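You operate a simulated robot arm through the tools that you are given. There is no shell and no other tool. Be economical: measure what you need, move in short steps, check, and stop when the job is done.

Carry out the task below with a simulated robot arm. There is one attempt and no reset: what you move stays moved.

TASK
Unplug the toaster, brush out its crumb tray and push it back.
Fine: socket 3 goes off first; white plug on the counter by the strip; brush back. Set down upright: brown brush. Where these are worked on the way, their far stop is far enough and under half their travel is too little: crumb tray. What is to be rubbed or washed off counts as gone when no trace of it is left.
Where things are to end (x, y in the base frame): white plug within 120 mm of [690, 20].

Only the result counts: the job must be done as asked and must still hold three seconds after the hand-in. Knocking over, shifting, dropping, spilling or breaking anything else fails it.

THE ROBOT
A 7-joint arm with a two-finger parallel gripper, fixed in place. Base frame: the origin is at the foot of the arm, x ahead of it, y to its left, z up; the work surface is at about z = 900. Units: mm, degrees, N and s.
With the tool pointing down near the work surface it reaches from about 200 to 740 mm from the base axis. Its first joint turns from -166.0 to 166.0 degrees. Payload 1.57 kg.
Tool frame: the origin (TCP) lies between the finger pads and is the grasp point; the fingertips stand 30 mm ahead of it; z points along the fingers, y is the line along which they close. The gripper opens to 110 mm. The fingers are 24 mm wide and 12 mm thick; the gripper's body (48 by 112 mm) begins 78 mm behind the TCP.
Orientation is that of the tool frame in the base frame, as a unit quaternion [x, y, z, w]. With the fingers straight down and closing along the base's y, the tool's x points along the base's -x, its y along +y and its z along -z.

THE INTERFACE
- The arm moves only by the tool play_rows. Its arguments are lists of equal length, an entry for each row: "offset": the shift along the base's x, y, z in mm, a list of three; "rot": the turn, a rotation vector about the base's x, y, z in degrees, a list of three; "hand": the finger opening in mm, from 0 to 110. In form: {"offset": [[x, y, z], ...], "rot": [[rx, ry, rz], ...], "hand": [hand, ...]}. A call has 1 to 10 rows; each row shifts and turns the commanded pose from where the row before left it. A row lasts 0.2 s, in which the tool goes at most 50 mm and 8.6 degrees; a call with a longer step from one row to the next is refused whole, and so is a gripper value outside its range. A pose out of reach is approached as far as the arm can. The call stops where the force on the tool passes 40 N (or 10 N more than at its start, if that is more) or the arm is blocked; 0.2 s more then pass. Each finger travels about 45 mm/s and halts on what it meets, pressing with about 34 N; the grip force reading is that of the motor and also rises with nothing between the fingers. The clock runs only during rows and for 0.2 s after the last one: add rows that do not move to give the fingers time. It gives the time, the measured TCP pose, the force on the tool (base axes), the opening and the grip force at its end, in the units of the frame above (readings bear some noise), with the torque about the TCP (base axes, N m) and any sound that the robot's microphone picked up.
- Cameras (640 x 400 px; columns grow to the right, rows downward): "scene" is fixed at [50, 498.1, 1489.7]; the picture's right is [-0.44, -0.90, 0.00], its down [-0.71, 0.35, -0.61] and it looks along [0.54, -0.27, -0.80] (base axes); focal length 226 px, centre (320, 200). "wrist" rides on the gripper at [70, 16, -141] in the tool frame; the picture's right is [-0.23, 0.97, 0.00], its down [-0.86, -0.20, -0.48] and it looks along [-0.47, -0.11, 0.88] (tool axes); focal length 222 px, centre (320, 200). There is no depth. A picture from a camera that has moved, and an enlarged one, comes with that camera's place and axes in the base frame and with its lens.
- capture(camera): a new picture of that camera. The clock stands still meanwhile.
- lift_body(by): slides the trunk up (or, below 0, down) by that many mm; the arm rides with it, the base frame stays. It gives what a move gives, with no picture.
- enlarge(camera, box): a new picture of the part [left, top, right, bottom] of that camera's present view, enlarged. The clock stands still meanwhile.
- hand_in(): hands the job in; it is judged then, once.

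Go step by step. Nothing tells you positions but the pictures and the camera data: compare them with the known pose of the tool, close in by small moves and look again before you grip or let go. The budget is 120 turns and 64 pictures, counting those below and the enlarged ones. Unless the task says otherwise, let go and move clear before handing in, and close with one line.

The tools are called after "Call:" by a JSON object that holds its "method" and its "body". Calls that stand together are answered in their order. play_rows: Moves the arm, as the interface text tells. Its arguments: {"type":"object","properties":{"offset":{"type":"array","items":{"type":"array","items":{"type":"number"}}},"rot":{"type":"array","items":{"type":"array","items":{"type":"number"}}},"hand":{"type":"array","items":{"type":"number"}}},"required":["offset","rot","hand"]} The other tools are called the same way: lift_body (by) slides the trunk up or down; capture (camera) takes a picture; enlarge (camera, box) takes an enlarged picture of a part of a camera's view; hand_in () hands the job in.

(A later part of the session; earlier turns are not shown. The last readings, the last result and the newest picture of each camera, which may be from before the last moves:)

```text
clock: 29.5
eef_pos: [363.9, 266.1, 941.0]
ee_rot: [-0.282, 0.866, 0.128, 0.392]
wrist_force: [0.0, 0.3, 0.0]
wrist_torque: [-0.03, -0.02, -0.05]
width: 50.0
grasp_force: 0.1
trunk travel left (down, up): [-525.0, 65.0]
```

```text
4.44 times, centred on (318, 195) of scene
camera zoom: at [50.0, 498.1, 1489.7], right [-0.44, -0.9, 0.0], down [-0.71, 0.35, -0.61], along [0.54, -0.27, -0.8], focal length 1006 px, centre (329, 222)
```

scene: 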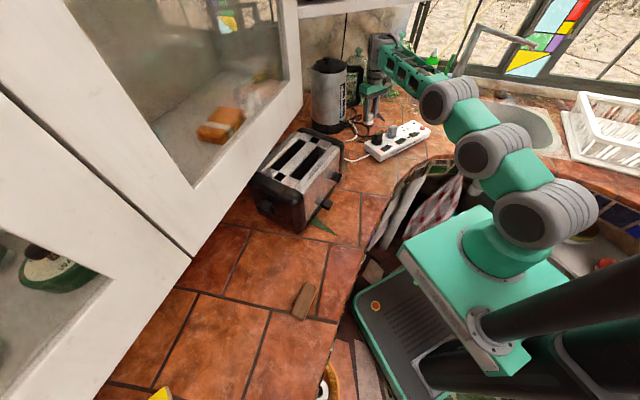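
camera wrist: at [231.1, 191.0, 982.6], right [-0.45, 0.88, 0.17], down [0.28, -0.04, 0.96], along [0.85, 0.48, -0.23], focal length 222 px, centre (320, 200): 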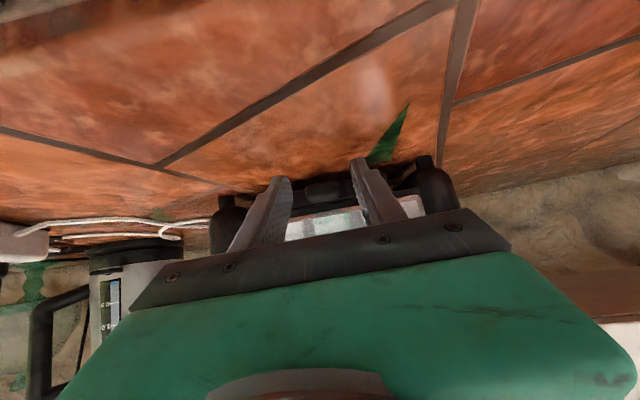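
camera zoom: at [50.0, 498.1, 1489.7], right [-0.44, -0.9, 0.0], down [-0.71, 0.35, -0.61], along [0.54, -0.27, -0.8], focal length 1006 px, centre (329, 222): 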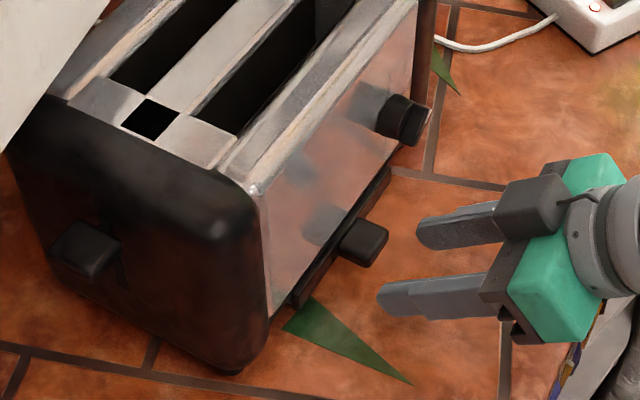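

The fingers line up with the tab. I'll move in 33 mm along the face's normal and grip.

Call:
{"method": "play_rows", "body": {"offset": [[10, 7, -2], [10, 6, -2], [8, 4.6, 0], [0, 0, 0]], "rot": [[0, 0, 0], [0, 0, 0], [0, 0, 0], [0, 0, 0]], "hand": [50, 50, 50, 50]}}

Call:
{"method": "enlarge", "body": {"camera": "scene", "box": [290, 170, 362, 230]}}

Call:
{"method": "enlarge", "body": {"camera": "wrist", "box": [230, 140, 422, 260]}}

```text
clock: 30.5
eef_pos: [391.0, 283.8, 937.1]
ee_rot: [-0.282, 0.866, 0.128, 0.392]
wrist_force: [-0.7, -0.1, -0.3]
wrist_torque: [0.01, 0.02, 0.01]
width: 49.8
grasp_force: 0.0
trunk travel left (down, up): [-525.0, 65.0]
```

```text
6.67 times, centred on (326, 200) of scene
camera zoom: at [50.0, 498.1, 1489.7], right [-0.44, -0.9, 0.0], down [-0.71, 0.35, -0.61], along [0.54, -0.27, -0.8], focal length 1509 px, centre (280, 200)
```

zoom: 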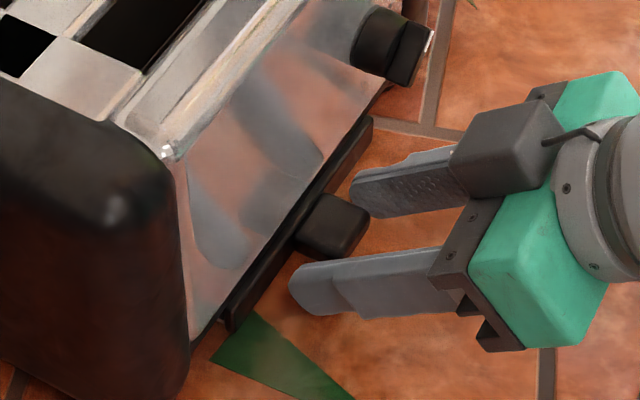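

```text
3.33 times, centred on (326, 200) of wrist
camera zoom: at [258.6, 208.5, 978.8], right [-0.45, 0.88, 0.17], down [0.29, -0.04, 0.96], along [0.85, 0.48, -0.23], focal length 740 px, centre (300, 200)
```

zoom: 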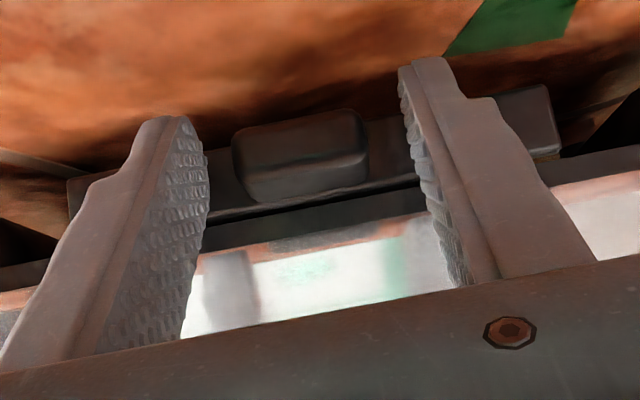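

The tab lies between the fingers. I'll go in 5 mm more and close.

Call:
{"method": "play_rows", "body": {"offset": [[4, 3, 0], [0, 0, 0], [0, 0, 0], [0, 0, 0], [0, 0, 0]], "rot": [[0, 0, 0], [0, 0, 0], [0, 0, 0], [0, 0, 0], [0, 0, 0]], "hand": [50, 40, 25, 20, 20]}}

```text
clock: 31.7
eef_pos: [396.6, 286.3, 936.0]
ee_rot: [-0.282, 0.867, 0.127, 0.391]
wrist_force: [-3.3, -7.7, 0.5]
wrist_torque: [-0.18, 0.06, -0.8]
width: 32.7
grasp_force: 30.4
trunk travel left (down, up): [-525.0, 65.0]
```

The tab is held (33 mm). I'll relieve the side load and pull the tray out along (-0.81,-0.59).

Call:
{"method": "play_rows", "body": {"offset": [[1.5, -2.5, 0], [-4, -3, 0], [-8, -6, 0], [-8, -6, 0], [-8, -6, 0]], "rot": [[0, 0, 0], [0, 0, 0], [0, 0, 0], [0, 0, 0], [0, 0, 0]], "hand": [20, 20, 20, 20, 20]}}

Call:
{"method": "enlarge", "body": {"camera": "scene", "box": [270, 150, 366, 240]}}

```text
clock: 32.9
eef_pos: [369.8, 262.7, 937.3]
ee_rot: [-0.281, 0.867, 0.126, 0.391]
wrist_force: [-3.7, 3.6, 0.8]
wrist_torque: [0.02, -0.12, -0.42]
width: 32.2
grasp_force: 34.4
trunk travel left (down, up): [-525.0, 65.0]
```

```text
4.44 times, centred on (318, 195) of scene
camera zoom: at [50.0, 498.1, 1489.7], right [-0.44, -0.9, 0.0], down [-0.71, 0.35, -0.61], along [0.54, -0.27, -0.8], focal length 1006 px, centre (329, 222)
```

zoom: 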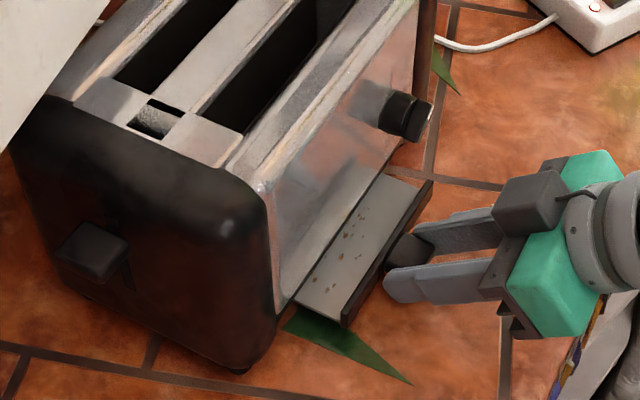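

The tray slides out, showing crumbs. I'll ease the sideways load and pull further, watching the force.

Call:
{"method": "play_rows", "body": {"offset": [[-0.8, 1.1, 0], [-8.1, -5.9, 0], [-8.1, -5.9, 0], [-8.1, -5.9, 0], [-8.1, -5.9, 0]], "rot": [[0, 0, 0], [0, 0, 0], [0, 0, 0], [0, 0, 0], [0, 0, 0]], "hand": [20, 20, 20, 20, 20]}}

Call:
{"method": "enlarge", "body": {"camera": "scene", "box": [270, 150, 366, 240]}}

```text
clock: 34.1
eef_pos: [336.4, 241.3, 938.7]
ee_rot: [-0.282, 0.867, 0.128, 0.391]
wrist_force: [1.4, -4.2, -0.2]
wrist_torque: [-0.2, -0.1, -0.88]
width: 31.8
grasp_force: 34.3
trunk travel left (down, up): [-525.0, 65.0]
```

```text
4.44 times, centred on (318, 195) of scene
camera zoom: at [50.0, 498.1, 1489.7], right [-0.44, -0.9, 0.0], down [-0.71, 0.35, -0.61], along [0.54, -0.27, -0.8], focal length 1006 px, centre (329, 222)
```

zoom: 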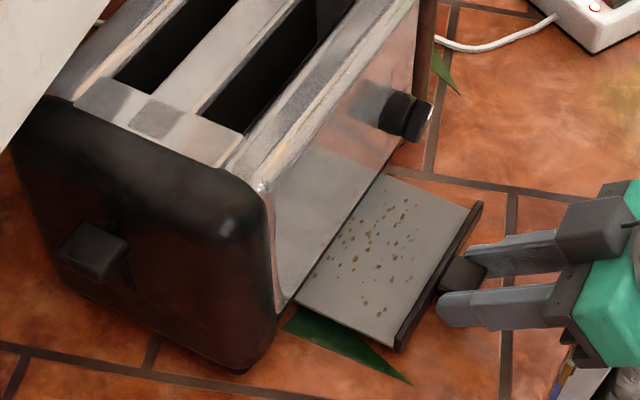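

Call:
{"method": "play_rows", "body": {"offset": [[0.4, -0.5, 0], [-8.1, -5.9, 0], [-8.1, -5.9, 0], [-8.1, -5.9, 0], [-6, -4.4, 0]], "rot": [[0, 0, 0], [0, 0, 0], [0, 0, 0], [0, 0, 0], [0, 0, 0]], "hand": [20, 20, 20, 20, 20]}}

Call:
{"method": "enlarge", "body": {"camera": "scene", "box": [270, 150, 366, 240]}}

```text
clock: 35.3
eef_pos: [307.6, 220.7, 936.6]
ee_rot: [-0.282, 0.867, 0.128, 0.391]
wrist_force: [-1.4, 1.6, 0.8]
wrist_torque: [-0.16, 0.36, -0.37]
width: 32.1
grasp_force: 33.6
trunk travel left (down, up): [-525.0, 65.0]
```

```text
4.44 times, centred on (318, 195) of scene
camera zoom: at [50.0, 498.1, 1489.7], right [-0.44, -0.9, 0.0], down [-0.71, 0.35, -0.61], along [0.54, -0.27, -0.8], focal length 1006 px, centre (329, 222)
```

zoom: 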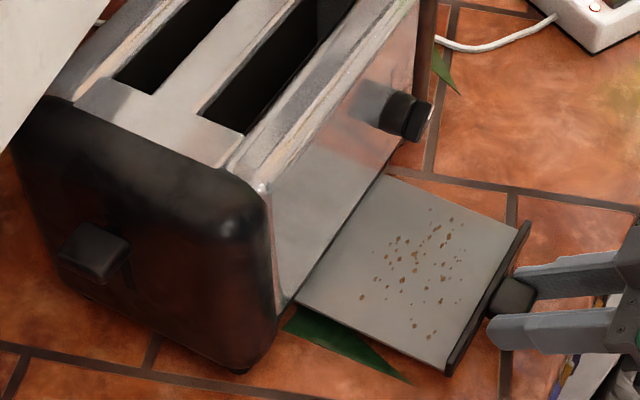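

All crumbs are exposed and the tray is well out, with the toaster steady. I'll release, back off, then rise and turn the hand upright.

Call:
{"method": "play_rows", "body": {"offset": [[0, 0, 0], [0, 0, 0], [-12, -9, 2], [-16, -12, 5], [0, 0, 40], [0, 0, 40], [0, 0, 40], [0, 0, 40], [0, 0, 0]], "rot": [[0, 0, 0], [0, 0, 0], [0, 0, 0], [0, 0, 0], [0, 0, 0], [-4.72, 6.48, 0], [-4.72, 6.48, 0], [-4.72, 6.48, 0], [-4.72, 6.48, 0]], "hand": [40, 52, 52, 52, 60, 70, 80, 80, 80]}}

Call:
{"method": "capture", "body": {"camera": "scene"}}

```text
clock: 37.3
eef_pos: [297.6, 218.7, 1100.8]
ee_rot: [-0.307, 0.941, 0.044, 0.135]
wrist_force: [-0.1, 1.3, -0.1]
wrist_torque: [-0.01, 0.02, 0.02]
width: 79.9
grasp_force: 0.1
out of reach, approached as far as the arm can: row 3, 4
trunk travel left (down, up): [-525.0, 65.0]
```

```text
18 pictures are left
```

scene: 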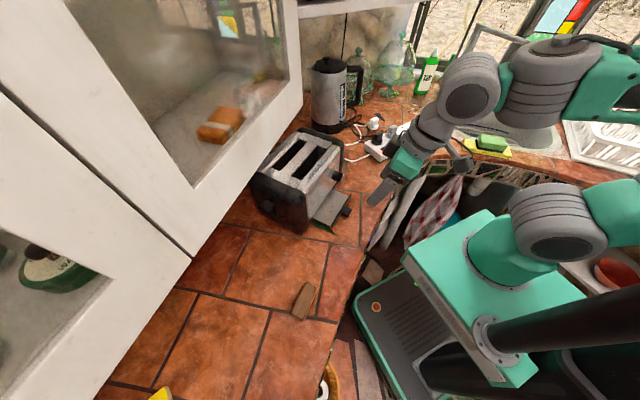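

The tray is out. Next I'll straighten the hand and carry it over the brush at about (185,472), turning it to close across the brush's width.

Call:
{"method": "play_rows", "body": {"offset": [[0, 0, 20], [0, 0, 20], [-14, 32, 0], [-14, 32, 0], [-14, 32, 0], [-14, 32, 0], [-14, 32, 0], [-14, 32, 0], [-14, 32, 0], [-14, 29, 0]], "rot": [[-4.8, 6.6, 0], [-4.8, 6.6, 0], [0, 0, -8.5], [0, 0, -8.5], [0, 0, -8.5], [0, 0, -8.5], [0, 0, -8.5], [0, 0, -8.5], [0, 0, -8.5], [0, 0, -8.5]], "hand": [80, 80, 80, 80, 80, 80, 80, 80, 80, 80]}}

Call:
{"method": "play_rows", "body": {"offset": [[0, 0, -25], [0, 0, -25], [0, 0, 0]], "rot": [[0, 0, -8.5], [0, 0, -8.5], [0, 0, 0]], "hand": [80, 80, 80]}}

Call:
{"method": "capture", "body": {"camera": "wrist"}}

```text
clock: 39.5
eef_pos: [183.5, 471.9, 1137.3]
ee_rot: [0.276, 0.961, -0.001, 0.002]
wrist_force: [-0.1, -0.5, -0.3]
wrist_torque: [-0.04, 0.0, 0.0]
width: 80.3
grasp_force: 0.1
trunk travel left (down, up): [-525.0, 65.0]
```

```text
clock: 40.3
eef_pos: [185.9, 469.8, 1087.9]
ee_rot: [0.416, 0.909, 0.0, 0.001]
wrist_force: [-0.9, -0.6, 0.0]
wrist_torque: [0.02, 0.01, -0.01]
width: 79.8
grasp_force: 0.0
trunk travel left (down, up): [-525.0, 65.0]
```

```text
17 pictures are left
camera wrist: at [151.4, 535.4, 1230.0], right [0.88, 0.47, 0.0], down [0.41, -0.78, 0.48], along [0.23, -0.43, -0.88], focal length 222 px, centre (320, 200)
```

wrist: 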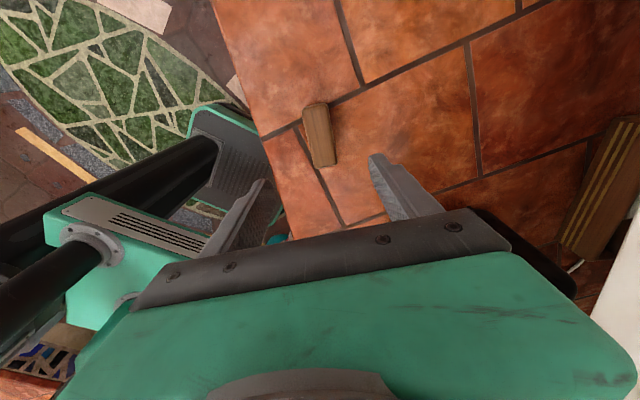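

The brush lies at about (184,476), long axis matching my turn. I'll descend to z 950 around it and close gently.

Call:
{"method": "play_rows", "body": {"offset": [[-2, 5.5, 0], [0, 0, -35], [0, 0, -35], [0, 0, -30], [0, 0, -20], [0, 0, -12], [0, 0, -5]], "rot": [[0, 0, -2.5], [0, 0, 0], [0, 0, 0], [0, 0, 0], [0, 0, 0], [0, 0, 0], [0, 0, 0]], "hand": [70, 70, 70, 70, 70, 70, 70]}}

Call:
{"method": "enlarge", "body": {"camera": "wrist", "box": [224, 90, 416, 210]}}

Call:
{"method": "enlarge", "body": {"camera": "scene", "box": [262, 260, 358, 330]}}

```text
clock: 41.9
eef_pos: [184.4, 477.9, 952.2]
ee_rot: [0.434, 0.901, -0.001, 0.002]
wrist_force: [0.0, 0.0, -0.2]
wrist_torque: [-0.03, 0.01, 0.02]
width: 69.8
grasp_force: 0.1
trunk travel left (down, up): [-525.0, 65.0]
```

```text
3.33 times, centred on (320, 150) of wrist
camera zoom: at [152.4, 543.2, 1093.4], right [0.9, 0.43, 0.0], down [0.38, -0.79, 0.48], along [0.21, -0.43, -0.88], focal length 740 px, centre (320, 367)
```

zoom: 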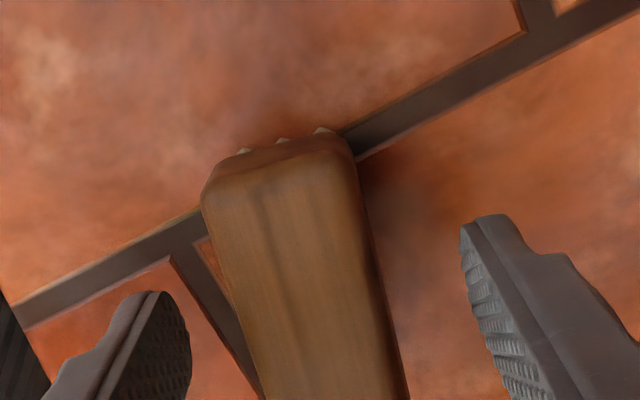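

```text
5.71 times, centred on (310, 295) of scene
camera zoom: at [50.0, 498.1, 1489.7], right [-0.44, -0.9, 0.0], down [-0.71, 0.35, -0.61], along [0.54, -0.27, -0.8], focal length 1294 px, centre (377, -343)
```

zoom: 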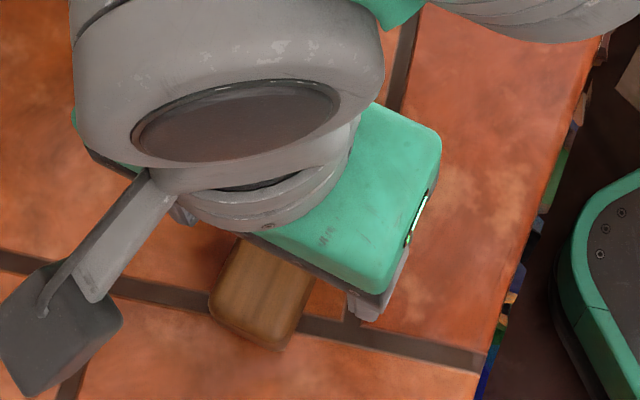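

Both fingers straddle the brush well. Closing now, then a small lift.

Call:
{"method": "play_rows", "body": {"offset": [[0, 0, 0], [0, 0, 0], [0, 0, 0], [0, 0, 0], [0, 0, 0]], "rot": [[0, 0, 0], [0, 0, 0], [0, 0, 0], [0, 0, 0], [0, 0, 0]], "hand": [50, 35, 20, 15, 15]}}

Call:
{"method": "play_rows", "body": {"offset": [[0, 0, 10], [0, 0, 20], [0, 0, 30], [0, 0, 30], [0, 0, 0]], "rot": [[0, 0, 0], [0, 0, 0], [0, 0, 0], [0, 0, 0], [0, 0, 0]], "hand": [15, 15, 15, 15, 15]}}

Call:
{"method": "enlarge", "body": {"camera": "wrist", "box": [224, 90, 416, 210]}}

```text
clock: 43.1
eef_pos: [183.6, 476.4, 953.1]
ee_rot: [0.434, 0.901, -0.001, 0.001]
wrist_force: [0.0, -0.3, 0.1]
wrist_torque: [0.04, 0.04, -0.04]
width: 33.0
grasp_force: 33.6
trunk travel left (down, up): [-525.0, 65.0]
```

```text
clock: 44.3
eef_pos: [181.5, 476.9, 1040.3]
ee_rot: [0.435, 0.901, 0.001, 0.002]
wrist_force: [-0.4, 0.4, -0.3]
wrist_torque: [-0.01, 0.02, -0.01]
width: 33.3
grasp_force: 33.8
trunk travel left (down, up): [-525.0, 65.0]
```

```text
3.33 times, centred on (320, 150) of wrist
camera zoom: at [150.0, 542.8, 1182.7], right [0.9, 0.43, 0.0], down [0.38, -0.79, 0.48], along [0.21, -0.43, -0.88], focal length 740 px, centre (320, 367)
```

zoom: 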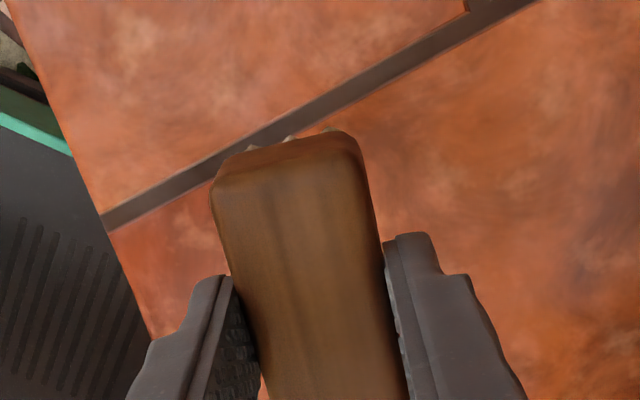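

The brush is held upright. I'll carry it over the tray while turning it so its long side spans the tray's depth.

Call:
{"method": "play_rows", "body": {"offset": [[17, -17.5, 10], [17, -17.5, 10], [17, -17.5, 10], [17, -17.5, 10], [17, -17.5, 10], [17, -17.5, 0], [17, -17.5, 0], [17, -17.5, 0], [17, -17.5, 0], [17, -17.5, 0]], "rot": [[0, 0, 8.5], [0, 0, 8.5], [0, 0, 8.5], [0, 0, 8.5], [0, 0, 8.5], [0, 0, 8.5], [0, 0, 8.5], [0, 0, 8.5], [0, 0, 8.5], [0, 0, 8.5]], "hand": [15, 15, 15, 15, 15, 15, 15, 15, 15, 15]}}

Call:
{"method": "play_rows", "body": {"offset": [[0, 0, -20], [0, 0, -30], [0, 0, -20], [0, 0, -10], [0, 0, 0]], "rot": [[0, 0, 2.5], [0, 0, 0], [0, 0, 0], [0, 0, 0], [0, 0, 0]], "hand": [15, 15, 15, 15, 15]}}

Call:
{"method": "enlarge", "body": {"camera": "scene", "box": [270, 150, 366, 240]}}

Call:
{"method": "capture", "body": {"camera": "wrist"}}

```text
clock: 46.5
eef_pos: [350.9, 301.6, 1092.6]
ee_rot: [-0.289, 0.957, 0.001, 0.002]
wrist_force: [0.2, 1.1, -0.8]
wrist_torque: [-0.05, 0.01, 0.0]
width: 32.8
grasp_force: 33.8
trunk travel left (down, up): [-525.0, 65.0]
```

```text
clock: 47.7
eef_pos: [350.2, 301.6, 1013.7]
ee_rot: [-0.309, 0.951, 0.001, 0.001]
wrist_force: [-0.1, 0.3, -0.7]
wrist_torque: [0.01, -0.01, -0.01]
width: 33.0
grasp_force: 34.1
trunk travel left (down, up): [-525.0, 65.0]
```

```text
4.44 times, centred on (318, 195) of scene
camera zoom: at [50.0, 498.1, 1489.7], right [-0.44, -0.9, 0.0], down [-0.71, 0.35, -0.61], along [0.54, -0.27, -0.8], focal length 1006 px, centre (329, 222)
```

zoom: 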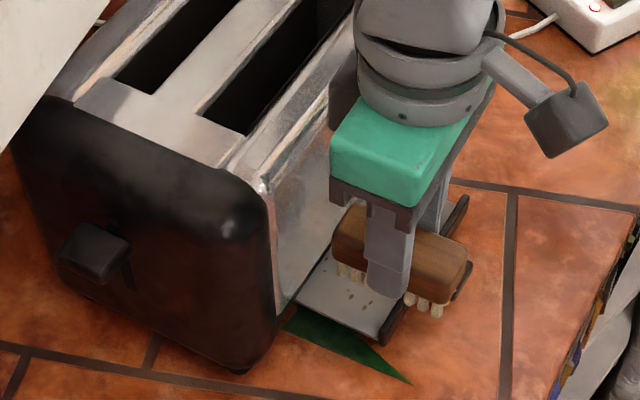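

```text
12 pictures are left
camera wrist: at [283.5, 274.7, 1154.0], right [-0.39, 0.92, 0.0], down [0.81, 0.34, 0.48], along [0.44, 0.19, -0.88], focal length 222 px, centre (320, 200)
```

wrist: 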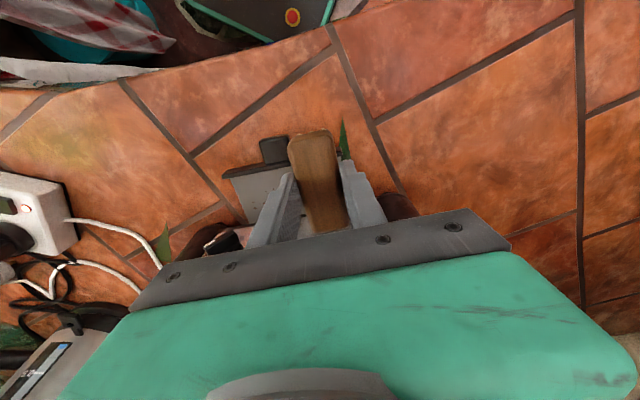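

The tray slid partly back in when I withdrew earlier (about 44 mm), so not all crumbs are reachable. I'll stand the brush on clear counter nearby at (295,374) and pull the tray out again.

Call:
{"method": "play_rows", "body": {"offset": [[-18, 24, 0], [-18, 24, 0], [-19, 24, 0], [0, 0, -25], [0, 0, -20], [0, 0, -10], [0, 0, -4], [0, 0, -2], [0, 0, 0]], "rot": [[0, 0, 0], [0, 0, 0], [0, 0, 0], [0, 0, 0], [0, 0, 0], [0, 0, 0], [0, 0, 0], [0, 0, 0], [0, 0, 0]], "hand": [15, 15, 15, 15, 15, 15, 15, 15, 15]}}

```text
clock: 49.7
eef_pos: [298.7, 374.5, 952.6]
ee_rot: [-0.309, 0.951, 0.001, 0.002]
wrist_force: [0.5, -0.5, 4.6]
wrist_torque: [-0.12, 0.09, -0.05]
width: 32.9
grasp_force: 33.7
trunk travel left (down, up): [-525.0, 65.0]
```

The brush stands on the counter (light contact). I'll release it, lift, and come over the tab with the same tilt as before.

Call:
{"method": "play_rows", "body": {"offset": [[0, 0, 0], [0, 0, 0], [0, 0, 30], [0, 0, 40], [0, 0, 40], [9, -25, 0], [9, -25, 0], [9, -25, 0], [9, -25, 0], [9, -26, 0]], "rot": [[0, 0, 0], [0, 0, 0], [0, 0, 0], [0, 0, 0], [0, 0, 0], [4.78, -6.55, 0], [4.78, -6.55, 0], [4.78, -6.55, 0], [4.78, -6.55, 0], [4.78, -6.55, 0]], "hand": [50, 60, 60, 60, 60, 60, 55, 52, 52, 52]}}

Call:
{"method": "play_rows", "body": {"offset": [[0, 0, -25], [0, 0, -25], [0, 0, 0]], "rot": [[4.78, -6.55, 0], [0, 0, 0], [0, 0, 0]], "hand": [52, 52, 52]}}

Call:
{"method": "enlarge", "body": {"camera": "scene", "box": [262, 150, 390, 260]}}

```text
clock: 51.9
eef_pos: [343.7, 246.2, 1061.4]
ee_rot: [-0.289, 0.891, 0.108, 0.332]
wrist_force: [0.2, -0.2, -0.2]
wrist_torque: [-0.01, -0.02, -0.03]
width: 52.0
grasp_force: 0.0
trunk travel left (down, up): [-525.0, 65.0]
```

```text
clock: 52.7
eef_pos: [345.6, 250.5, 1010.5]
ee_rot: [-0.282, 0.865, 0.129, 0.393]
wrist_force: [-0.1, 0.4, 0.0]
wrist_torque: [0.02, 0.0, 0.0]
width: 51.9
grasp_force: 0.1
trunk travel left (down, up): [-525.0, 65.0]
```

```text
3.64 times, centred on (326, 205) of scene
camera zoom: at [50.0, 498.1, 1489.7], right [-0.44, -0.9, 0.0], down [-0.71, 0.35, -0.61], along [0.54, -0.27, -0.8], focal length 823 px, centre (298, 182)
```

zoom: 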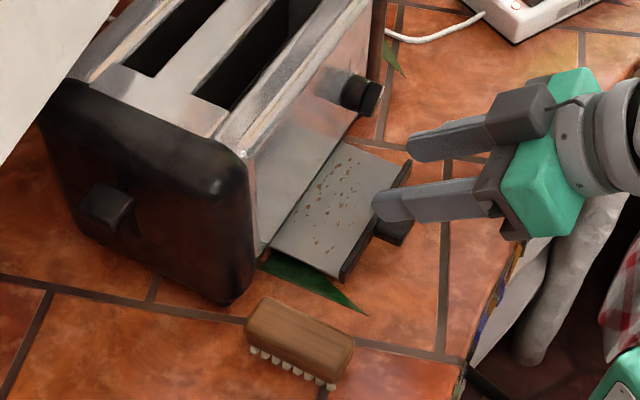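

The tab is right beneath the open fingers. I'll descend straight over it and close.

Call:
{"method": "play_rows", "body": {"offset": [[-1, 0, -30], [-1, 0, -25], [0, 1, -12], [0, 0, -6], [0, 0, 0]], "rot": [[0, 0, 0], [0, 0, 0], [0, 0, 0], [0, 0, 0], [0, 0, 0]], "hand": [52, 52, 52, 52, 52]}}

Call:
{"method": "play_rows", "body": {"offset": [[0, 0, 0], [0, 0, 0], [0, 0, 0], [0, 0, 0]], "rot": [[0, 0, 0], [0, 0, 0], [0, 0, 0], [0, 0, 0]], "hand": [42, 36, 28, 20]}}

```text
clock: 53.9
eef_pos: [340.1, 249.7, 937.4]
ee_rot: [-0.283, 0.866, 0.13, 0.392]
wrist_force: [0.2, 0.2, 0.1]
wrist_torque: [0.04, 0.02, 0.0]
width: 52.0
grasp_force: 0.0
trunk travel left (down, up): [-525.0, 65.0]
```

```text
clock: 54.9
eef_pos: [341.2, 246.1, 937.9]
ee_rot: [-0.282, 0.866, 0.128, 0.392]
wrist_force: [7.6, -13.2, 2.9]
wrist_torque: [-0.13, -0.33, -0.62]
width: 33.4
grasp_force: 7.5
trunk travel left (down, up): [-525.0, 65.0]
```

Gripped, with a sideways load; I'll ease it by 2 mm and pull the tray out along its line.

Call:
{"method": "play_rows", "body": {"offset": [[1.3, -1.8, 0], [-8.1, -5.9, 0], [-8.1, -5.9, 0], [-8.1, -5.9, 0], [-6, -4.4, 0], [0, 0, 0]], "rot": [[0, 0, 0], [0, 0, 0], [0, 0, 0], [0, 0, 0], [0, 0, 0], [0, 0, 0]], "hand": [20, 20, 20, 20, 20, 20]}}

```text
clock: 56.3
eef_pos: [311.4, 225.3, 937.2]
ee_rot: [-0.281, 0.866, 0.129, 0.393]
wrist_force: [-4.1, 7.8, 0.1]
wrist_torque: [0.01, 0.49, -0.78]
width: 32.3
grasp_force: 34.1
trunk travel left (down, up): [-525.0, 65.0]
```

Tray is out again. I'll ease, open and lift straight up without turning, then check.

Call:
{"method": "play_rows", "body": {"offset": [[-0.8, 1.1, 0], [0, 0, 0], [0, 0, 0], [0, 0, 20], [0, 0, 30], [0, 0, 30], [0, 0, 30], [0, 0, 0]], "rot": [[0, 0, 0], [0, 0, 0], [0, 0, 0], [0, 0, 0], [0, 0, 0], [0, 0, 0], [0, 0, 0], [0, 0, 0]], "hand": [33, 45, 54, 54, 54, 54, 54, 54]}}

Call:
{"method": "enlarge", "body": {"camera": "scene", "box": [262, 150, 390, 260]}}

```text
clock: 58.1
eef_pos: [309.0, 228.1, 1049.2]
ee_rot: [-0.282, 0.866, 0.129, 0.393]
wrist_force: [1.0, 0.7, -0.2]
wrist_torque: [0.0, 0.02, -0.01]
width: 54.1
grasp_force: 0.1
trunk travel left (down, up): [-525.0, 65.0]
```

```text
3.64 times, centred on (326, 205) of scene
camera zoom: at [50.0, 498.1, 1489.7], right [-0.44, -0.9, 0.0], down [-0.71, 0.35, -0.61], along [0.54, -0.27, -0.8], focal length 823 px, centre (298, 182)
```

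zoom: 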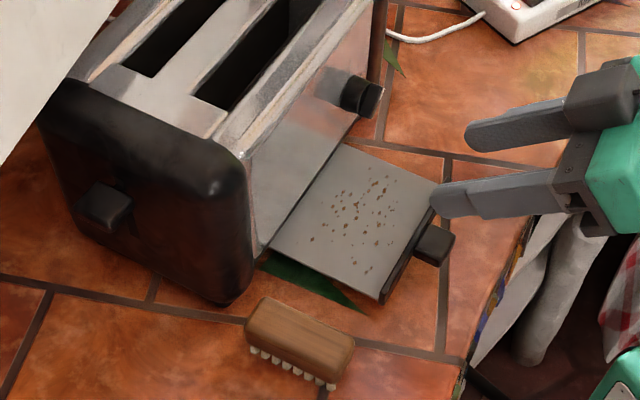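

The tray stays out with all crumbs exposed. I'll straighten up and return to the brush at (299,374).

Call:
{"method": "play_rows", "body": {"offset": [[0, 0, 30], [-2, 20, 0], [-2, 25, 0], [-2, 25, 0], [-2, 25, 0], [-2, 25, 0], [0, 26, 0], [0, 0, 0]], "rot": [[-4.8, 6.58, 0], [-4.8, 6.58, 0], [-4.8, 6.58, 0], [-4.8, 6.58, 0], [-4.8, 6.58, 0], [-4.8, 6.58, 0], [0, 0, 0], [0, 0, 0]], "hand": [60, 65, 70, 70, 70, 70, 70, 70]}}

```text
clock: 59.9
eef_pos: [299.8, 371.7, 1080.1]
ee_rot: [-0.309, 0.951, 0.0, -0.001]
wrist_force: [-0.1, -0.2, 0.4]
wrist_torque: [0.02, -0.01, 0.01]
width: 70.1
grasp_force: 0.0
trunk travel left (down, up): [-525.0, 65.0]
```

Call:
{"method": "play_rows", "body": {"offset": [[-1, 2.5, -35], [0, 0, -35], [0, 0, -30], [0, 0, -20], [0, 0, -7], [0, 0, 0], [0, 0, 0], [0, 0, 0], [0, 0, 0], [0, 0, 0]], "rot": [[0, 0, 0], [0, 0, 0], [0, 0, 0], [0, 0, 0], [0, 0, 0], [0, 0, 0], [0, 0, 0], [0, 0, 0], [0, 0, 0], [0, 0, 0]], "hand": [70, 70, 70, 70, 70, 60, 45, 30, 15, 15]}}

```text
clock: 62.1
eef_pos: [299.6, 373.9, 952.8]
ee_rot: [-0.309, 0.951, -0.001, -0.001]
wrist_force: [-0.6, -0.4, 0.3]
wrist_torque: [0.01, 0.0, -0.02]
width: 33.1
grasp_force: 33.9
trunk travel left (down, up): [-525.0, 65.0]
```

The brush is regripped. I'll lift it, move over the tray near its left end, and lower it until the bristles touch.

Call:
{"method": "play_rows", "body": {"offset": [[0, 0, 30], [0, 0, 25], [19, -24, 0], [19, -24, 0], [18.4, -23.6, 0], [0, 0, -20], [0, 0, -10], [0, 0, 0]], "rot": [[0, 0, 0], [0, 0, 0], [0, 0, 0], [0, 0, 0], [0, 0, 0], [0, 0, 0], [0, 0, 0], [0, 0, 0]], "hand": [15, 15, 15, 15, 15, 15, 15, 15]}}

Call:
{"method": "play_rows", "body": {"offset": [[0, 0, -3], [0, 0, -3], [0, 0, -3], [0, 0, -2], [0, 0, 0]], "rot": [[0, 0, 0], [0, 0, 0], [0, 0, 0], [0, 0, 0], [0, 0, 0]], "hand": [15, 15, 15, 15, 15]}}

```text
clock: 63.9
eef_pos: [354.9, 303.1, 977.6]
ee_rot: [-0.309, 0.951, 0.0, 0.0]
wrist_force: [-0.4, -0.1, -0.7]
wrist_torque: [0.02, 0.01, 0.02]
width: 33.1
grasp_force: 33.9
trunk travel left (down, up): [-525.0, 65.0]
```

```text
clock: 65.1
eef_pos: [355.7, 302.4, 967.1]
ee_rot: [-0.309, 0.951, 0.001, 0.001]
wrist_force: [-0.9, -0.2, 30.5]
wrist_torque: [0.29, -0.55, -0.04]
width: 33.1
grasp_force: 33.8
trunk travel left (down, up): [-525.0, 65.0]
```

Bristles touch the tray (a bit hard). I'll ease 3 mm and sweep along the tray toward the dial end and back.

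Call:
{"method": "play_rows", "body": {"offset": [[0, 0, 2.5], [7.1, -9.7, 0], [7.1, -9.7, 0], [7.1, -9.7, 0], [7.1, -9.7, 0], [7.1, -9.7, 0], [7.1, -9.7, 0], [7.1, -9.7, 0], [7.1, -9.7, 0]], "rot": [[0, 0, 0], [0, 0, 0], [0, 0, 0], [0, 0, 0], [0, 0, 0], [0, 0, 0], [0, 0, 0], [0, 0, 0], [0, 0, 0]], "hand": [15, 15, 15, 15, 15, 15, 15, 15, 15]}}

Call:
{"method": "enlarge", "body": {"camera": "scene", "box": [262, 150, 390, 260]}}

```text
clock: 67.1
eef_pos: [412.1, 223.8, 969.0]
ee_rot: [-0.309, 0.951, 0.0, 0.0]
wrist_force: [-6.3, 4.1, 18.0]
wrist_torque: [-0.05, 0.43, -0.16]
width: 33.2
grasp_force: 33.0
trunk travel left (down, up): [-525.0, 65.0]
```

```text
3.64 times, centred on (326, 205) of scene
camera zoom: at [50.0, 498.1, 1489.7], right [-0.44, -0.9, 0.0], down [-0.71, 0.35, -0.61], along [0.54, -0.27, -0.8], focal length 823 px, centre (298, 182)
```

zoom: 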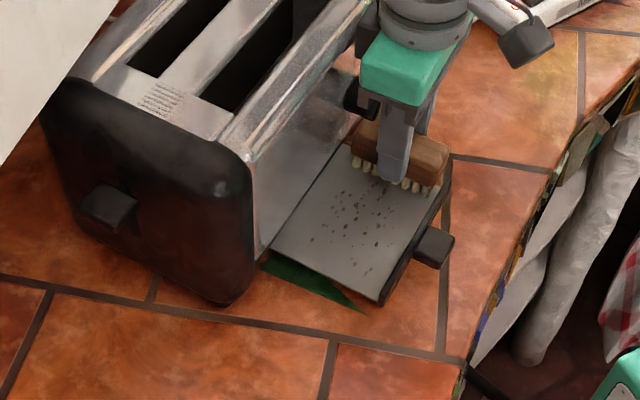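

The crumbs have faded but need more strokes. I'll go back and forth several times.

Call:
{"method": "play_rows", "body": {"offset": [[-8.8, 12, 0], [-8.8, 12, 0], [-8.8, 12, 0], [-8.8, 12, 0], [-8.8, 12, 0], [-8.8, 12, 0], [-4, 6, 0]], "rot": [[0, 0, 0], [0, 0, 0], [0, 0, 0], [0, 0, 0], [0, 0, 0], [0, 0, 0], [0, 0, 0]], "hand": [15, 15, 15, 15, 15, 15, 15]}}

Call:
{"method": "play_rows", "body": {"offset": [[8.8, -12, 0], [8.8, -12, 0], [8.8, -12, 0], [8.8, -12, 0], [8.8, -12, 0], [8.8, -12, 0], [4, -6, 0]], "rot": [[0, 0, 0], [0, 0, 0], [0, 0, 0], [0, 0, 0], [0, 0, 0], [0, 0, 0], [0, 0, 0]], "hand": [15, 15, 15, 15, 15, 15, 15]}}

Call:
{"method": "enlarge", "body": {"camera": "scene", "box": [302, 170, 382, 230]}}

```text
clock: 68.7
eef_pos: [357.7, 302.9, 968.6]
ee_rot: [-0.309, 0.951, 0.001, 0.0]
wrist_force: [3.2, -7.1, 17.3]
wrist_torque: [-0.43, 0.03, 0.05]
width: 32.8
grasp_force: 34.0
trunk travel left (down, up): [-525.0, 65.0]
```

```text
clock: 70.3
eef_pos: [412.5, 225.9, 969.1]
ee_rot: [-0.31, 0.951, 0.001, 0.001]
wrist_force: [-12.3, 8.9, 30.0]
wrist_torque: [0.3, -0.04, 0.0]
width: 33.0
grasp_force: 34.5
trunk travel left (down, up): [-525.0, 65.0]
```

```text
6.67 times, centred on (342, 200) of scene
camera zoom: at [50.0, 498.1, 1489.7], right [-0.44, -0.9, 0.0], down [-0.71, 0.35, -0.61], along [0.54, -0.27, -0.8], focal length 1509 px, centre (173, 200)
```

zoom: 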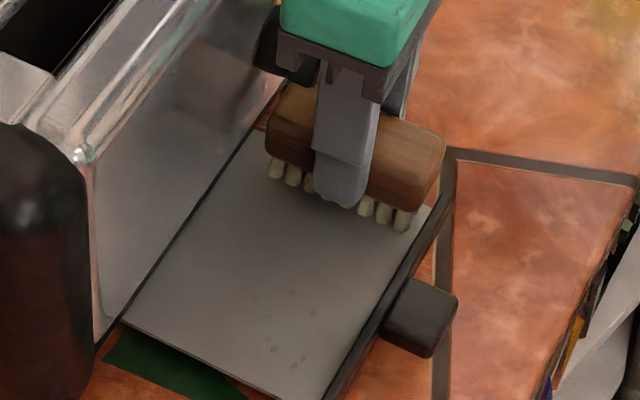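

Almost clean: faint specks remain at the left end. I'll stroke back and rub that end a few times.

Call:
{"method": "play_rows", "body": {"offset": [[-8.8, 12, 0], [-8.8, 12, 0], [-8.8, 12, 0], [-8.8, 12, 0], [-8.8, 12, 0], [-8.8, 12, 0], [-8.5, 11.5, 0]], "rot": [[0, 0, 0], [0, 0, 0], [0, 0, 0], [0, 0, 0], [0, 0, 0], [0, 0, 0], [0, 0, 0]], "hand": [15, 15, 15, 15, 15, 15, 15]}}

Call:
{"method": "play_rows", "body": {"offset": [[8.8, -12, 0], [8.8, -12, 0], [-8.8, 12, 0], [-8.8, 12, 0], [8.8, -12, 0], [8.8, -12, 0], [8.8, -12, 0], [8.8, -12, 0], [8.8, -12, 0], [8.5, -11.5, 0]], "rot": [[0, 0, 0], [0, 0, 0], [0, 0, 0], [0, 0, 0], [0, 0, 0], [0, 0, 0], [0, 0, 0], [0, 0, 0], [0, 0, 0], [0, 0, 0]], "hand": [15, 15, 15, 15, 15, 15, 15, 15, 15, 15]}}

Call:
{"method": "enlarge", "body": {"camera": "scene", "box": [302, 170, 382, 230]}}

```text
clock: 71.9
eef_pos: [351.7, 307.5, 966.5]
ee_rot: [-0.31, 0.951, 0.001, 0.0]
wrist_force: [2.0, -3.2, 15.5]
wrist_torque: [-0.35, 0.2, 0.03]
width: 32.9
grasp_force: 34.1
trunk travel left (down, up): [-525.0, 65.0]
```

```text
clock: 74.1
eef_pos: [404.0, 238.0, 968.1]
ee_rot: [-0.31, 0.951, 0.001, 0.001]
wrist_force: [-3.2, 4.0, 20.0]
wrist_torque: [0.06, 0.21, 0.04]
width: 32.8
grasp_force: 33.3
trunk travel left (down, up): [-525.0, 65.0]
```

```text
6.67 times, centred on (342, 200) of scene
camera zoom: at [50.0, 498.1, 1489.7], right [-0.44, -0.9, 0.0], down [-0.71, 0.35, -0.61], along [0.54, -0.27, -0.8], focal length 1509 px, centre (173, 200)
```

zoom: 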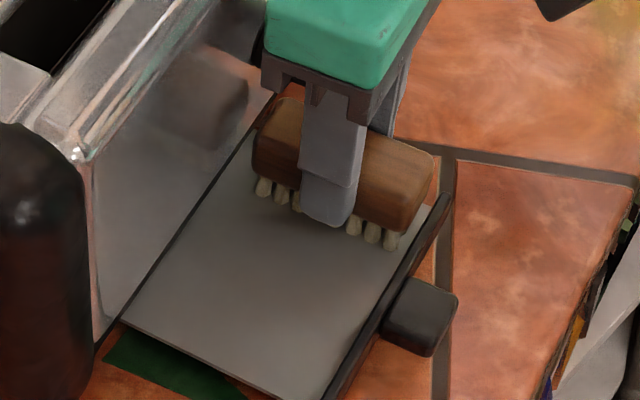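

The left part is clean. I'll rub the dial end as well, stroke back fully, and lift off to check the whole tray.

Call:
{"method": "play_rows", "body": {"offset": [[6, -8, 0], [5, -7, 0], [-8.8, 12, 0], [-8.8, 12, 0], [8.8, -12, 0], [8.8, -12, 0], [-8.8, 12, 0], [-8.8, 12, 0], [-8.8, 12, 0], [-8.8, 12, 0]], "rot": [[0, 0, 0], [0, 0, 0], [0, 0, 0], [0, 0, 0], [0, 0, 0], [0, 0, 0], [0, 0, 0], [0, 0, 0], [0, 0, 0], [0, 0, 0]], "hand": [15, 15, 15, 15, 15, 15, 15, 15, 15, 15]}}

Call:
{"method": "play_rows", "body": {"offset": [[-8.8, 12, 0], [-8.8, 12, 0], [-4, 5.5, 0], [0, 0, 20], [0, 0, 25], [-18, 24, 0], [-18, 24, 0], [-18, 24, 0], [0, 0, 0]], "rot": [[0, 0, 0], [0, 0, 0], [0, 0, 0], [0, 0, 0], [0, 0, 0], [0, 0, 0], [0, 0, 0], [0, 0, 0], [0, 0, 0]], "hand": [15, 15, 15, 15, 15, 15, 15, 15, 15]}}

Call:
{"method": "enlarge", "body": {"camera": "scene", "box": [302, 170, 382, 230]}}

```text
clock: 76.3
eef_pos: [378.1, 269.0, 968.8]
ee_rot: [-0.308, 0.951, 0.001, 0.0]
wrist_force: [2.4, -3.3, 14.2]
wrist_torque: [-0.43, 0.3, 0.1]
width: 33.1
grasp_force: 33.8
trunk travel left (down, up): [-525.0, 65.0]
```

```text
clock: 78.3
eef_pos: [302.9, 375.6, 1010.0]
ee_rot: [-0.309, 0.951, -0.001, -0.001]
wrist_force: [0.5, -0.5, 0.0]
wrist_torque: [0.0, 0.01, -0.03]
width: 33.2
grasp_force: 33.9
trunk travel left (down, up): [-525.0, 65.0]
```

```text
6.67 times, centred on (342, 200) of scene
camera zoom: at [50.0, 498.1, 1489.7], right [-0.44, -0.9, 0.0], down [-0.71, 0.35, -0.61], along [0.54, -0.27, -0.8], focal length 1509 px, centre (173, 200)
```

zoom: 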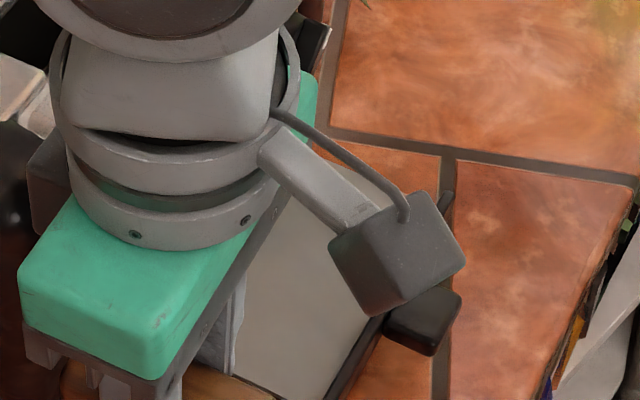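

The arm blocks the view. I'll carry the brush back to above its place, turning it, then check the tray.

Call:
{"method": "play_rows", "body": {"offset": [[-12, 10, 15], [-12, 10, 15], [-12, 10, 0], [-12, 10, 0], [-12, 10, 0], [-12, 10, 0], [-12, 10, 0], [-12, 10, 0], [-12, 10, 0], [-11, 11, 0]], "rot": [[0, 0, -8.5], [0, 0, -8.5], [0, 0, -8.5], [0, 0, -8.5], [0, 0, -8.5], [0, 0, -8.5], [0, 0, -8.5], [0, 0, -8.5], [0, 0, -8.5], [0, 0, -8.5]], "hand": [15, 15, 15, 15, 15, 15, 15, 15, 15, 15]}}

Call:
{"method": "enlarge", "body": {"camera": "scene", "box": [294, 160, 374, 230]}}

```text
clock: 80.5
eef_pos: [186.2, 471.8, 1042.4]
ee_rot: [0.416, 0.909, 0.001, 0.001]
wrist_force: [0.9, -0.5, -0.8]
wrist_torque: [0.0, -0.02, 0.01]
width: 33.0
grasp_force: 34.1
trunk travel left (down, up): [-525.0, 65.0]
```

```text
5.71 times, centred on (334, 195) of scene
camera zoom: at [50.0, 498.1, 1489.7], right [-0.44, -0.9, 0.0], down [-0.71, 0.35, -0.61], along [0.54, -0.27, -0.8], focal length 1294 px, centre (240, 229)
```

zoom: 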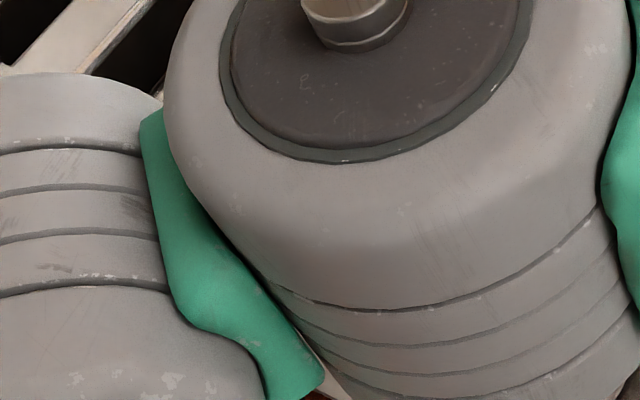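

Still blocked, so I'll set the brush down at its original place now and check the tray with the wrist camera afterwards.

Call:
{"method": "play_rows", "body": {"offset": [[-2, 5, 0], [0, 0, -30], [0, 0, -30], [0, 0, -18], [0, 0, -7], [0, 0, -3], [0, 0, -2], [0, 0, 0]], "rot": [[0, 0, -2.3], [0, 0, 0], [0, 0, 0], [0, 0, 0], [0, 0, 0], [0, 0, 0], [0, 0, 0], [0, 0, 0]], "hand": [15, 15, 15, 15, 15, 15, 15, 15]}}

```text
clock: 82.3
eef_pos: [182.7, 478.7, 952.5]
ee_rot: [0.433, 0.901, 0.0, 0.0]
wrist_force: [-0.2, -0.4, 0.0]
wrist_torque: [0.01, -0.02, 0.06]
width: 33.1
grasp_force: 34.3
trunk travel left (down, up): [-525.0, 65.0]
```

Call:
{"method": "play_rows", "body": {"offset": [[0, 0, -1], [0, 0, -1], [0, 0, 0]], "rot": [[0, 0, 0], [0, 0, 0], [0, 0, 0]], "hand": [15, 15, 15]}}

```text
clock: 83.1
eef_pos: [182.9, 479.3, 950.9]
ee_rot: [0.433, 0.901, 0.0, 0.0]
wrist_force: [-0.5, -0.1, -0.6]
wrist_torque: [-0.01, 0.03, 0.01]
width: 33.2
grasp_force: 33.9
trunk travel left (down, up): [-525.0, 65.0]
```

Call:
{"method": "play_rows", "body": {"offset": [[0, 0, -1], [0, 0, -1], [0, 0, -1], [0, 0, 0]], "rot": [[0, 0, 0], [0, 0, 0], [0, 0, 0], [0, 0, 0]], "hand": [15, 15, 15, 15]}}

```text
clock: 84.1
eef_pos: [183.0, 478.9, 949.0]
ee_rot: [0.433, 0.901, 0.003, 0.0]
wrist_force: [-1.8, -3.2, 18.5]
wrist_torque: [0.3, 0.54, 0.11]
width: 33.0
grasp_force: 33.9
trunk travel left (down, up): [-525.0, 65.0]
```

The brush touches the counter. I'll release it, lift, and travel to a point outside the tray tab.

Call:
{"method": "play_rows", "body": {"offset": [[0, 0, 1], [0, 0, 0], [0, 0, 0], [0, 0, 0], [0, 0, 25], [0, 0, 45], [0, 0, 45]], "rot": [[0, 0, 0], [0, 0, 0], [0, 0, 0], [0, 0, 0], [0, 0, 0], [0, 0, 0], [0, 0, 0]], "hand": [33, 36, 50, 65, 65, 65, 65]}}

Call:
{"method": "play_rows", "body": {"offset": [[10.3, -27.2, 0], [10.3, -27.2, 0], [10.3, -27.2, 0], [10.3, -27.2, 0], [10.3, -27.2, 0], [10.3, -27.2, 0], [10.3, -27.2, 0], [10.3, -27.2, 0], [10.3, -27.2, 0], [10.3, -27.2, 0]], "rot": [[0, 0, 8.5], [0, 0, 8.5], [0, 0, 8.5], [0, 0, 8.5], [0, 0, 8.5], [0, 0, 8.5], [0, 0, 8.5], [0, 0, 8.5], [0, 0, 8.5], [0, 0, 8.5]], "hand": [50, 30, 10, 0, 0, 0, 0, 0, 0, 0]}}

Call:
{"method": "play_rows", "body": {"offset": [[0, 0, 0], [0, 0, 0], [0, 0, 0], [0, 0, 0]], "rot": [[0, 0, 2.5], [4.13, -5.67, 0], [4.13, -5.67, 0], [4.13, -5.67, 0]], "hand": [0, 0, 0, 0]}}

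Call:
{"method": "capture", "body": {"camera": "wrist"}}

```text
clock: 85.7
eef_pos: [184.2, 477.2, 1065.8]
ee_rot: [0.433, 0.901, 0.0, 0.0]
wrist_force: [-0.5, -0.7, -1.5]
wrist_torque: [0.01, -0.03, -0.01]
width: 64.9
grasp_force: 0.1
trunk travel left (down, up): [-525.0, 65.0]
```

```text
clock: 87.9
eef_pos: [286.9, 206.7, 1065.3]
ee_rot: [-0.29, 0.957, 0.001, -0.001]
wrist_force: [-0.1, -0.2, -0.3]
wrist_torque: [0.01, 0.0, -0.03]
width: 0.0
grasp_force: 21.5
trunk travel left (down, up): [-525.0, 65.0]
```

```text
clock: 88.9
eef_pos: [286.7, 205.2, 1064.2]
ee_rot: [-0.306, 0.934, 0.057, 0.174]
wrist_force: [0.2, -0.6, -0.5]
wrist_torque: [0.04, 0.02, 0.0]
width: 0.0
grasp_force: 21.7
trunk travel left (down, up): [-525.0, 65.0]
```

```text
4 pictures are left
camera wrist: at [182.4, 151.7, 1171.5], right [-0.4, 0.91, 0.08], down [0.62, 0.21, 0.75], along [0.67, 0.36, -0.65], focal length 222 px, centre (320, 200)
```

wrist: 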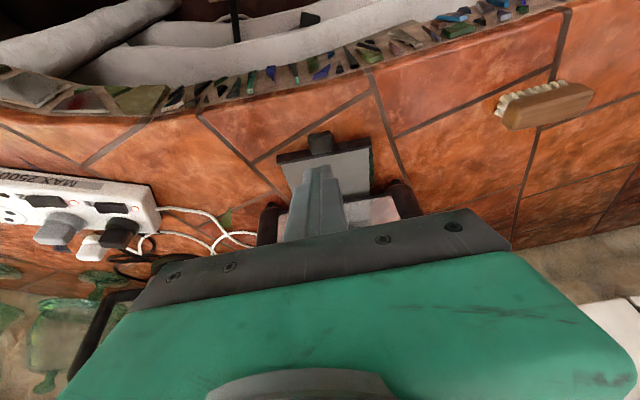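

The brush stands on its bristles. One scene check of tray and brush.

Call:
{"method": "enlarge", "body": {"camera": "scene", "box": [272, 165, 392, 325]}}

```text
2.50 times, centred on (332, 245) of scene
camera zoom: at [50.0, 498.1, 1489.7], right [-0.44, -0.9, 0.0], down [-0.71, 0.35, -0.61], along [0.54, -0.27, -0.8], focal length 566 px, centre (290, 88)
```

zoom: 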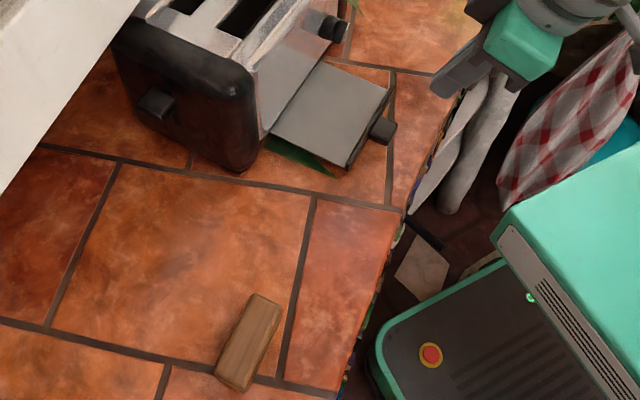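

The tray is spotless and the brush is back in place. I'll descend outside the tab with closed, slightly tilted fingers.

Call:
{"method": "play_rows", "body": {"offset": [[0, 0, -35], [0, 0, -35], [-1, 1.5, -30], [0, 0, -16], [0, 0, 0]], "rot": [[0, 0, 0], [0, 0, 0], [0, 0, 0], [0, 0, 0], [0, 0, 0]], "hand": [0, 0, 0, 0, 0]}}

```text
clock: 90.1
eef_pos: [284.4, 208.5, 946.5]
ee_rot: [-0.305, 0.935, 0.056, 0.172]
wrist_force: [0.8, 0.2, 0.3]
wrist_torque: [0.01, -0.02, 0.0]
width: 0.0
grasp_force: 20.9
trunk travel left (down, up): [-525.0, 65.0]
```

Positioned. I'll push inward along the tray's line, most of the way.

Call:
{"method": "play_rows", "body": {"offset": [[8.9, 6.5, 0], [8.9, 6.5, 0], [8.9, 6.5, 0], [8.9, 6.5, 0], [8.9, 6.5, 0], [8.9, 6.5, 0], [8.9, 6.5, 0], [8.9, 6.5, 0], [0, 0, 0]], "rot": [[0, 0, 0], [0, 0, 0], [0, 0, 0], [0, 0, 0], [0, 0, 0], [0, 0, 0], [0, 0, 0], [0, 0, 0], [0, 0, 0]], "hand": [0, 0, 0, 0, 0, 0, 0, 0, 0]}}

```text
clock: 92.1
eef_pos: [357.9, 259.1, 948.1]
ee_rot: [-0.305, 0.935, 0.056, 0.173]
wrist_force: [0.8, 1.5, 0.1]
wrist_torque: [0.01, -0.01, 0.01]
width: 0.0
grasp_force: 21.5
trunk travel left (down, up): [-525.0, 65.0]
```

Call:
{"method": "play_rows", "body": {"offset": [[8.1, 5.9, 0], [6.5, 4.7, 0], [3.2, 2.4, 0], [2.4, 1.8, 0], [0, 0, 0]], "rot": [[0, 0, 0], [0, 0, 0], [0, 0, 0], [0, 0, 0], [0, 0, 0]], "hand": [0, 0, 0, 0, 0]}}

Call:
{"method": "enlarge", "body": {"camera": "scene", "box": [270, 150, 366, 240]}}

```text
clock: 93.3
eef_pos: [376.6, 274.6, 945.6]
ee_rot: [-0.306, 0.935, 0.056, 0.173]
wrist_force: [-0.5, -0.7, -0.9]
wrist_torque: [0.0, -0.02, -0.01]
width: 0.0
grasp_force: 21.7
trunk travel left (down, up): [-525.0, 65.0]
```

```text
4.44 times, centred on (318, 195) of scene
camera zoom: at [50.0, 498.1, 1489.7], right [-0.44, -0.9, 0.0], down [-0.71, 0.35, -0.61], along [0.54, -0.27, -0.8], focal length 1006 px, centre (329, 222)
```

zoom: 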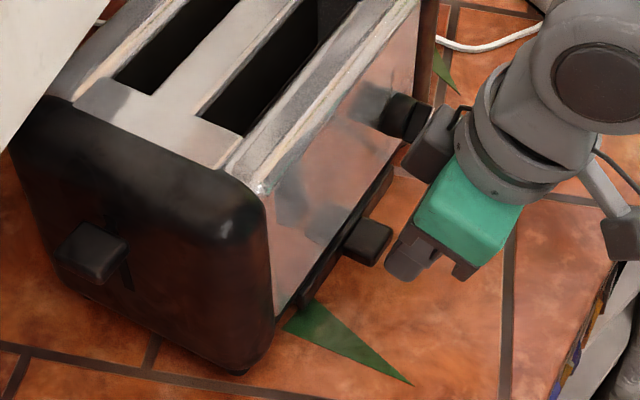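

The tray is nearly home. I'll nudge in by small steps until it meets the stop.

Call:
{"method": "play_rows", "body": {"offset": [[1.6, 1.2, 0], [1.6, 1.2, 0], [1.2, 0.9, 0], [0, 0, 0]], "rot": [[0, 0, 0], [0, 0, 0], [0, 0, 0], [0, 0, 0]], "hand": [0, 0, 0, 0]}}

```text
clock: 94.3
eef_pos: [378.6, 275.8, 947.4]
ee_rot: [-0.305, 0.935, 0.056, 0.173]
wrist_force: [-9.6, -8.1, 3.7]
wrist_torque: [-0.23, 0.17, -0.06]
width: 0.0
grasp_force: 21.8
trunk travel left (down, up): [-525.0, 65.0]
```

Call:
{"method": "play_rows", "body": {"offset": [[0.9, 0.6, 0], [0, 0, 0]], "rot": [[0, 0, 0], [0, 0, 0]], "hand": [0, 0]}}

Call:
{"method": "enlarge", "body": {"camera": "scene", "box": [270, 150, 366, 240]}}

```text
clock: 94.9
eef_pos: [379.9, 277.0, 947.9]
ee_rot: [-0.307, 0.934, 0.058, 0.173]
wrist_force: [-9.1, -7.1, 1.6]
wrist_torque: [-0.13, 0.22, -0.03]
width: 0.2
grasp_force: 21.6
trunk travel left (down, up): [-525.0, 65.0]
```

```text
4.44 times, centred on (318, 195) of scene
camera zoom: at [50.0, 498.1, 1489.7], right [-0.44, -0.9, 0.0], down [-0.71, 0.35, -0.61], along [0.54, -0.27, -0.8], focal length 1006 px, centre (329, 222)
```

zoom: 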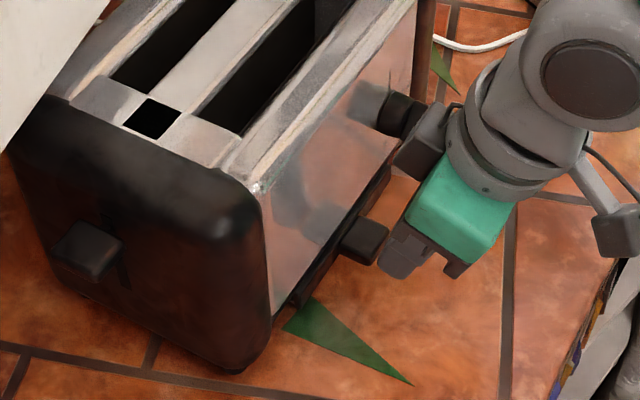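

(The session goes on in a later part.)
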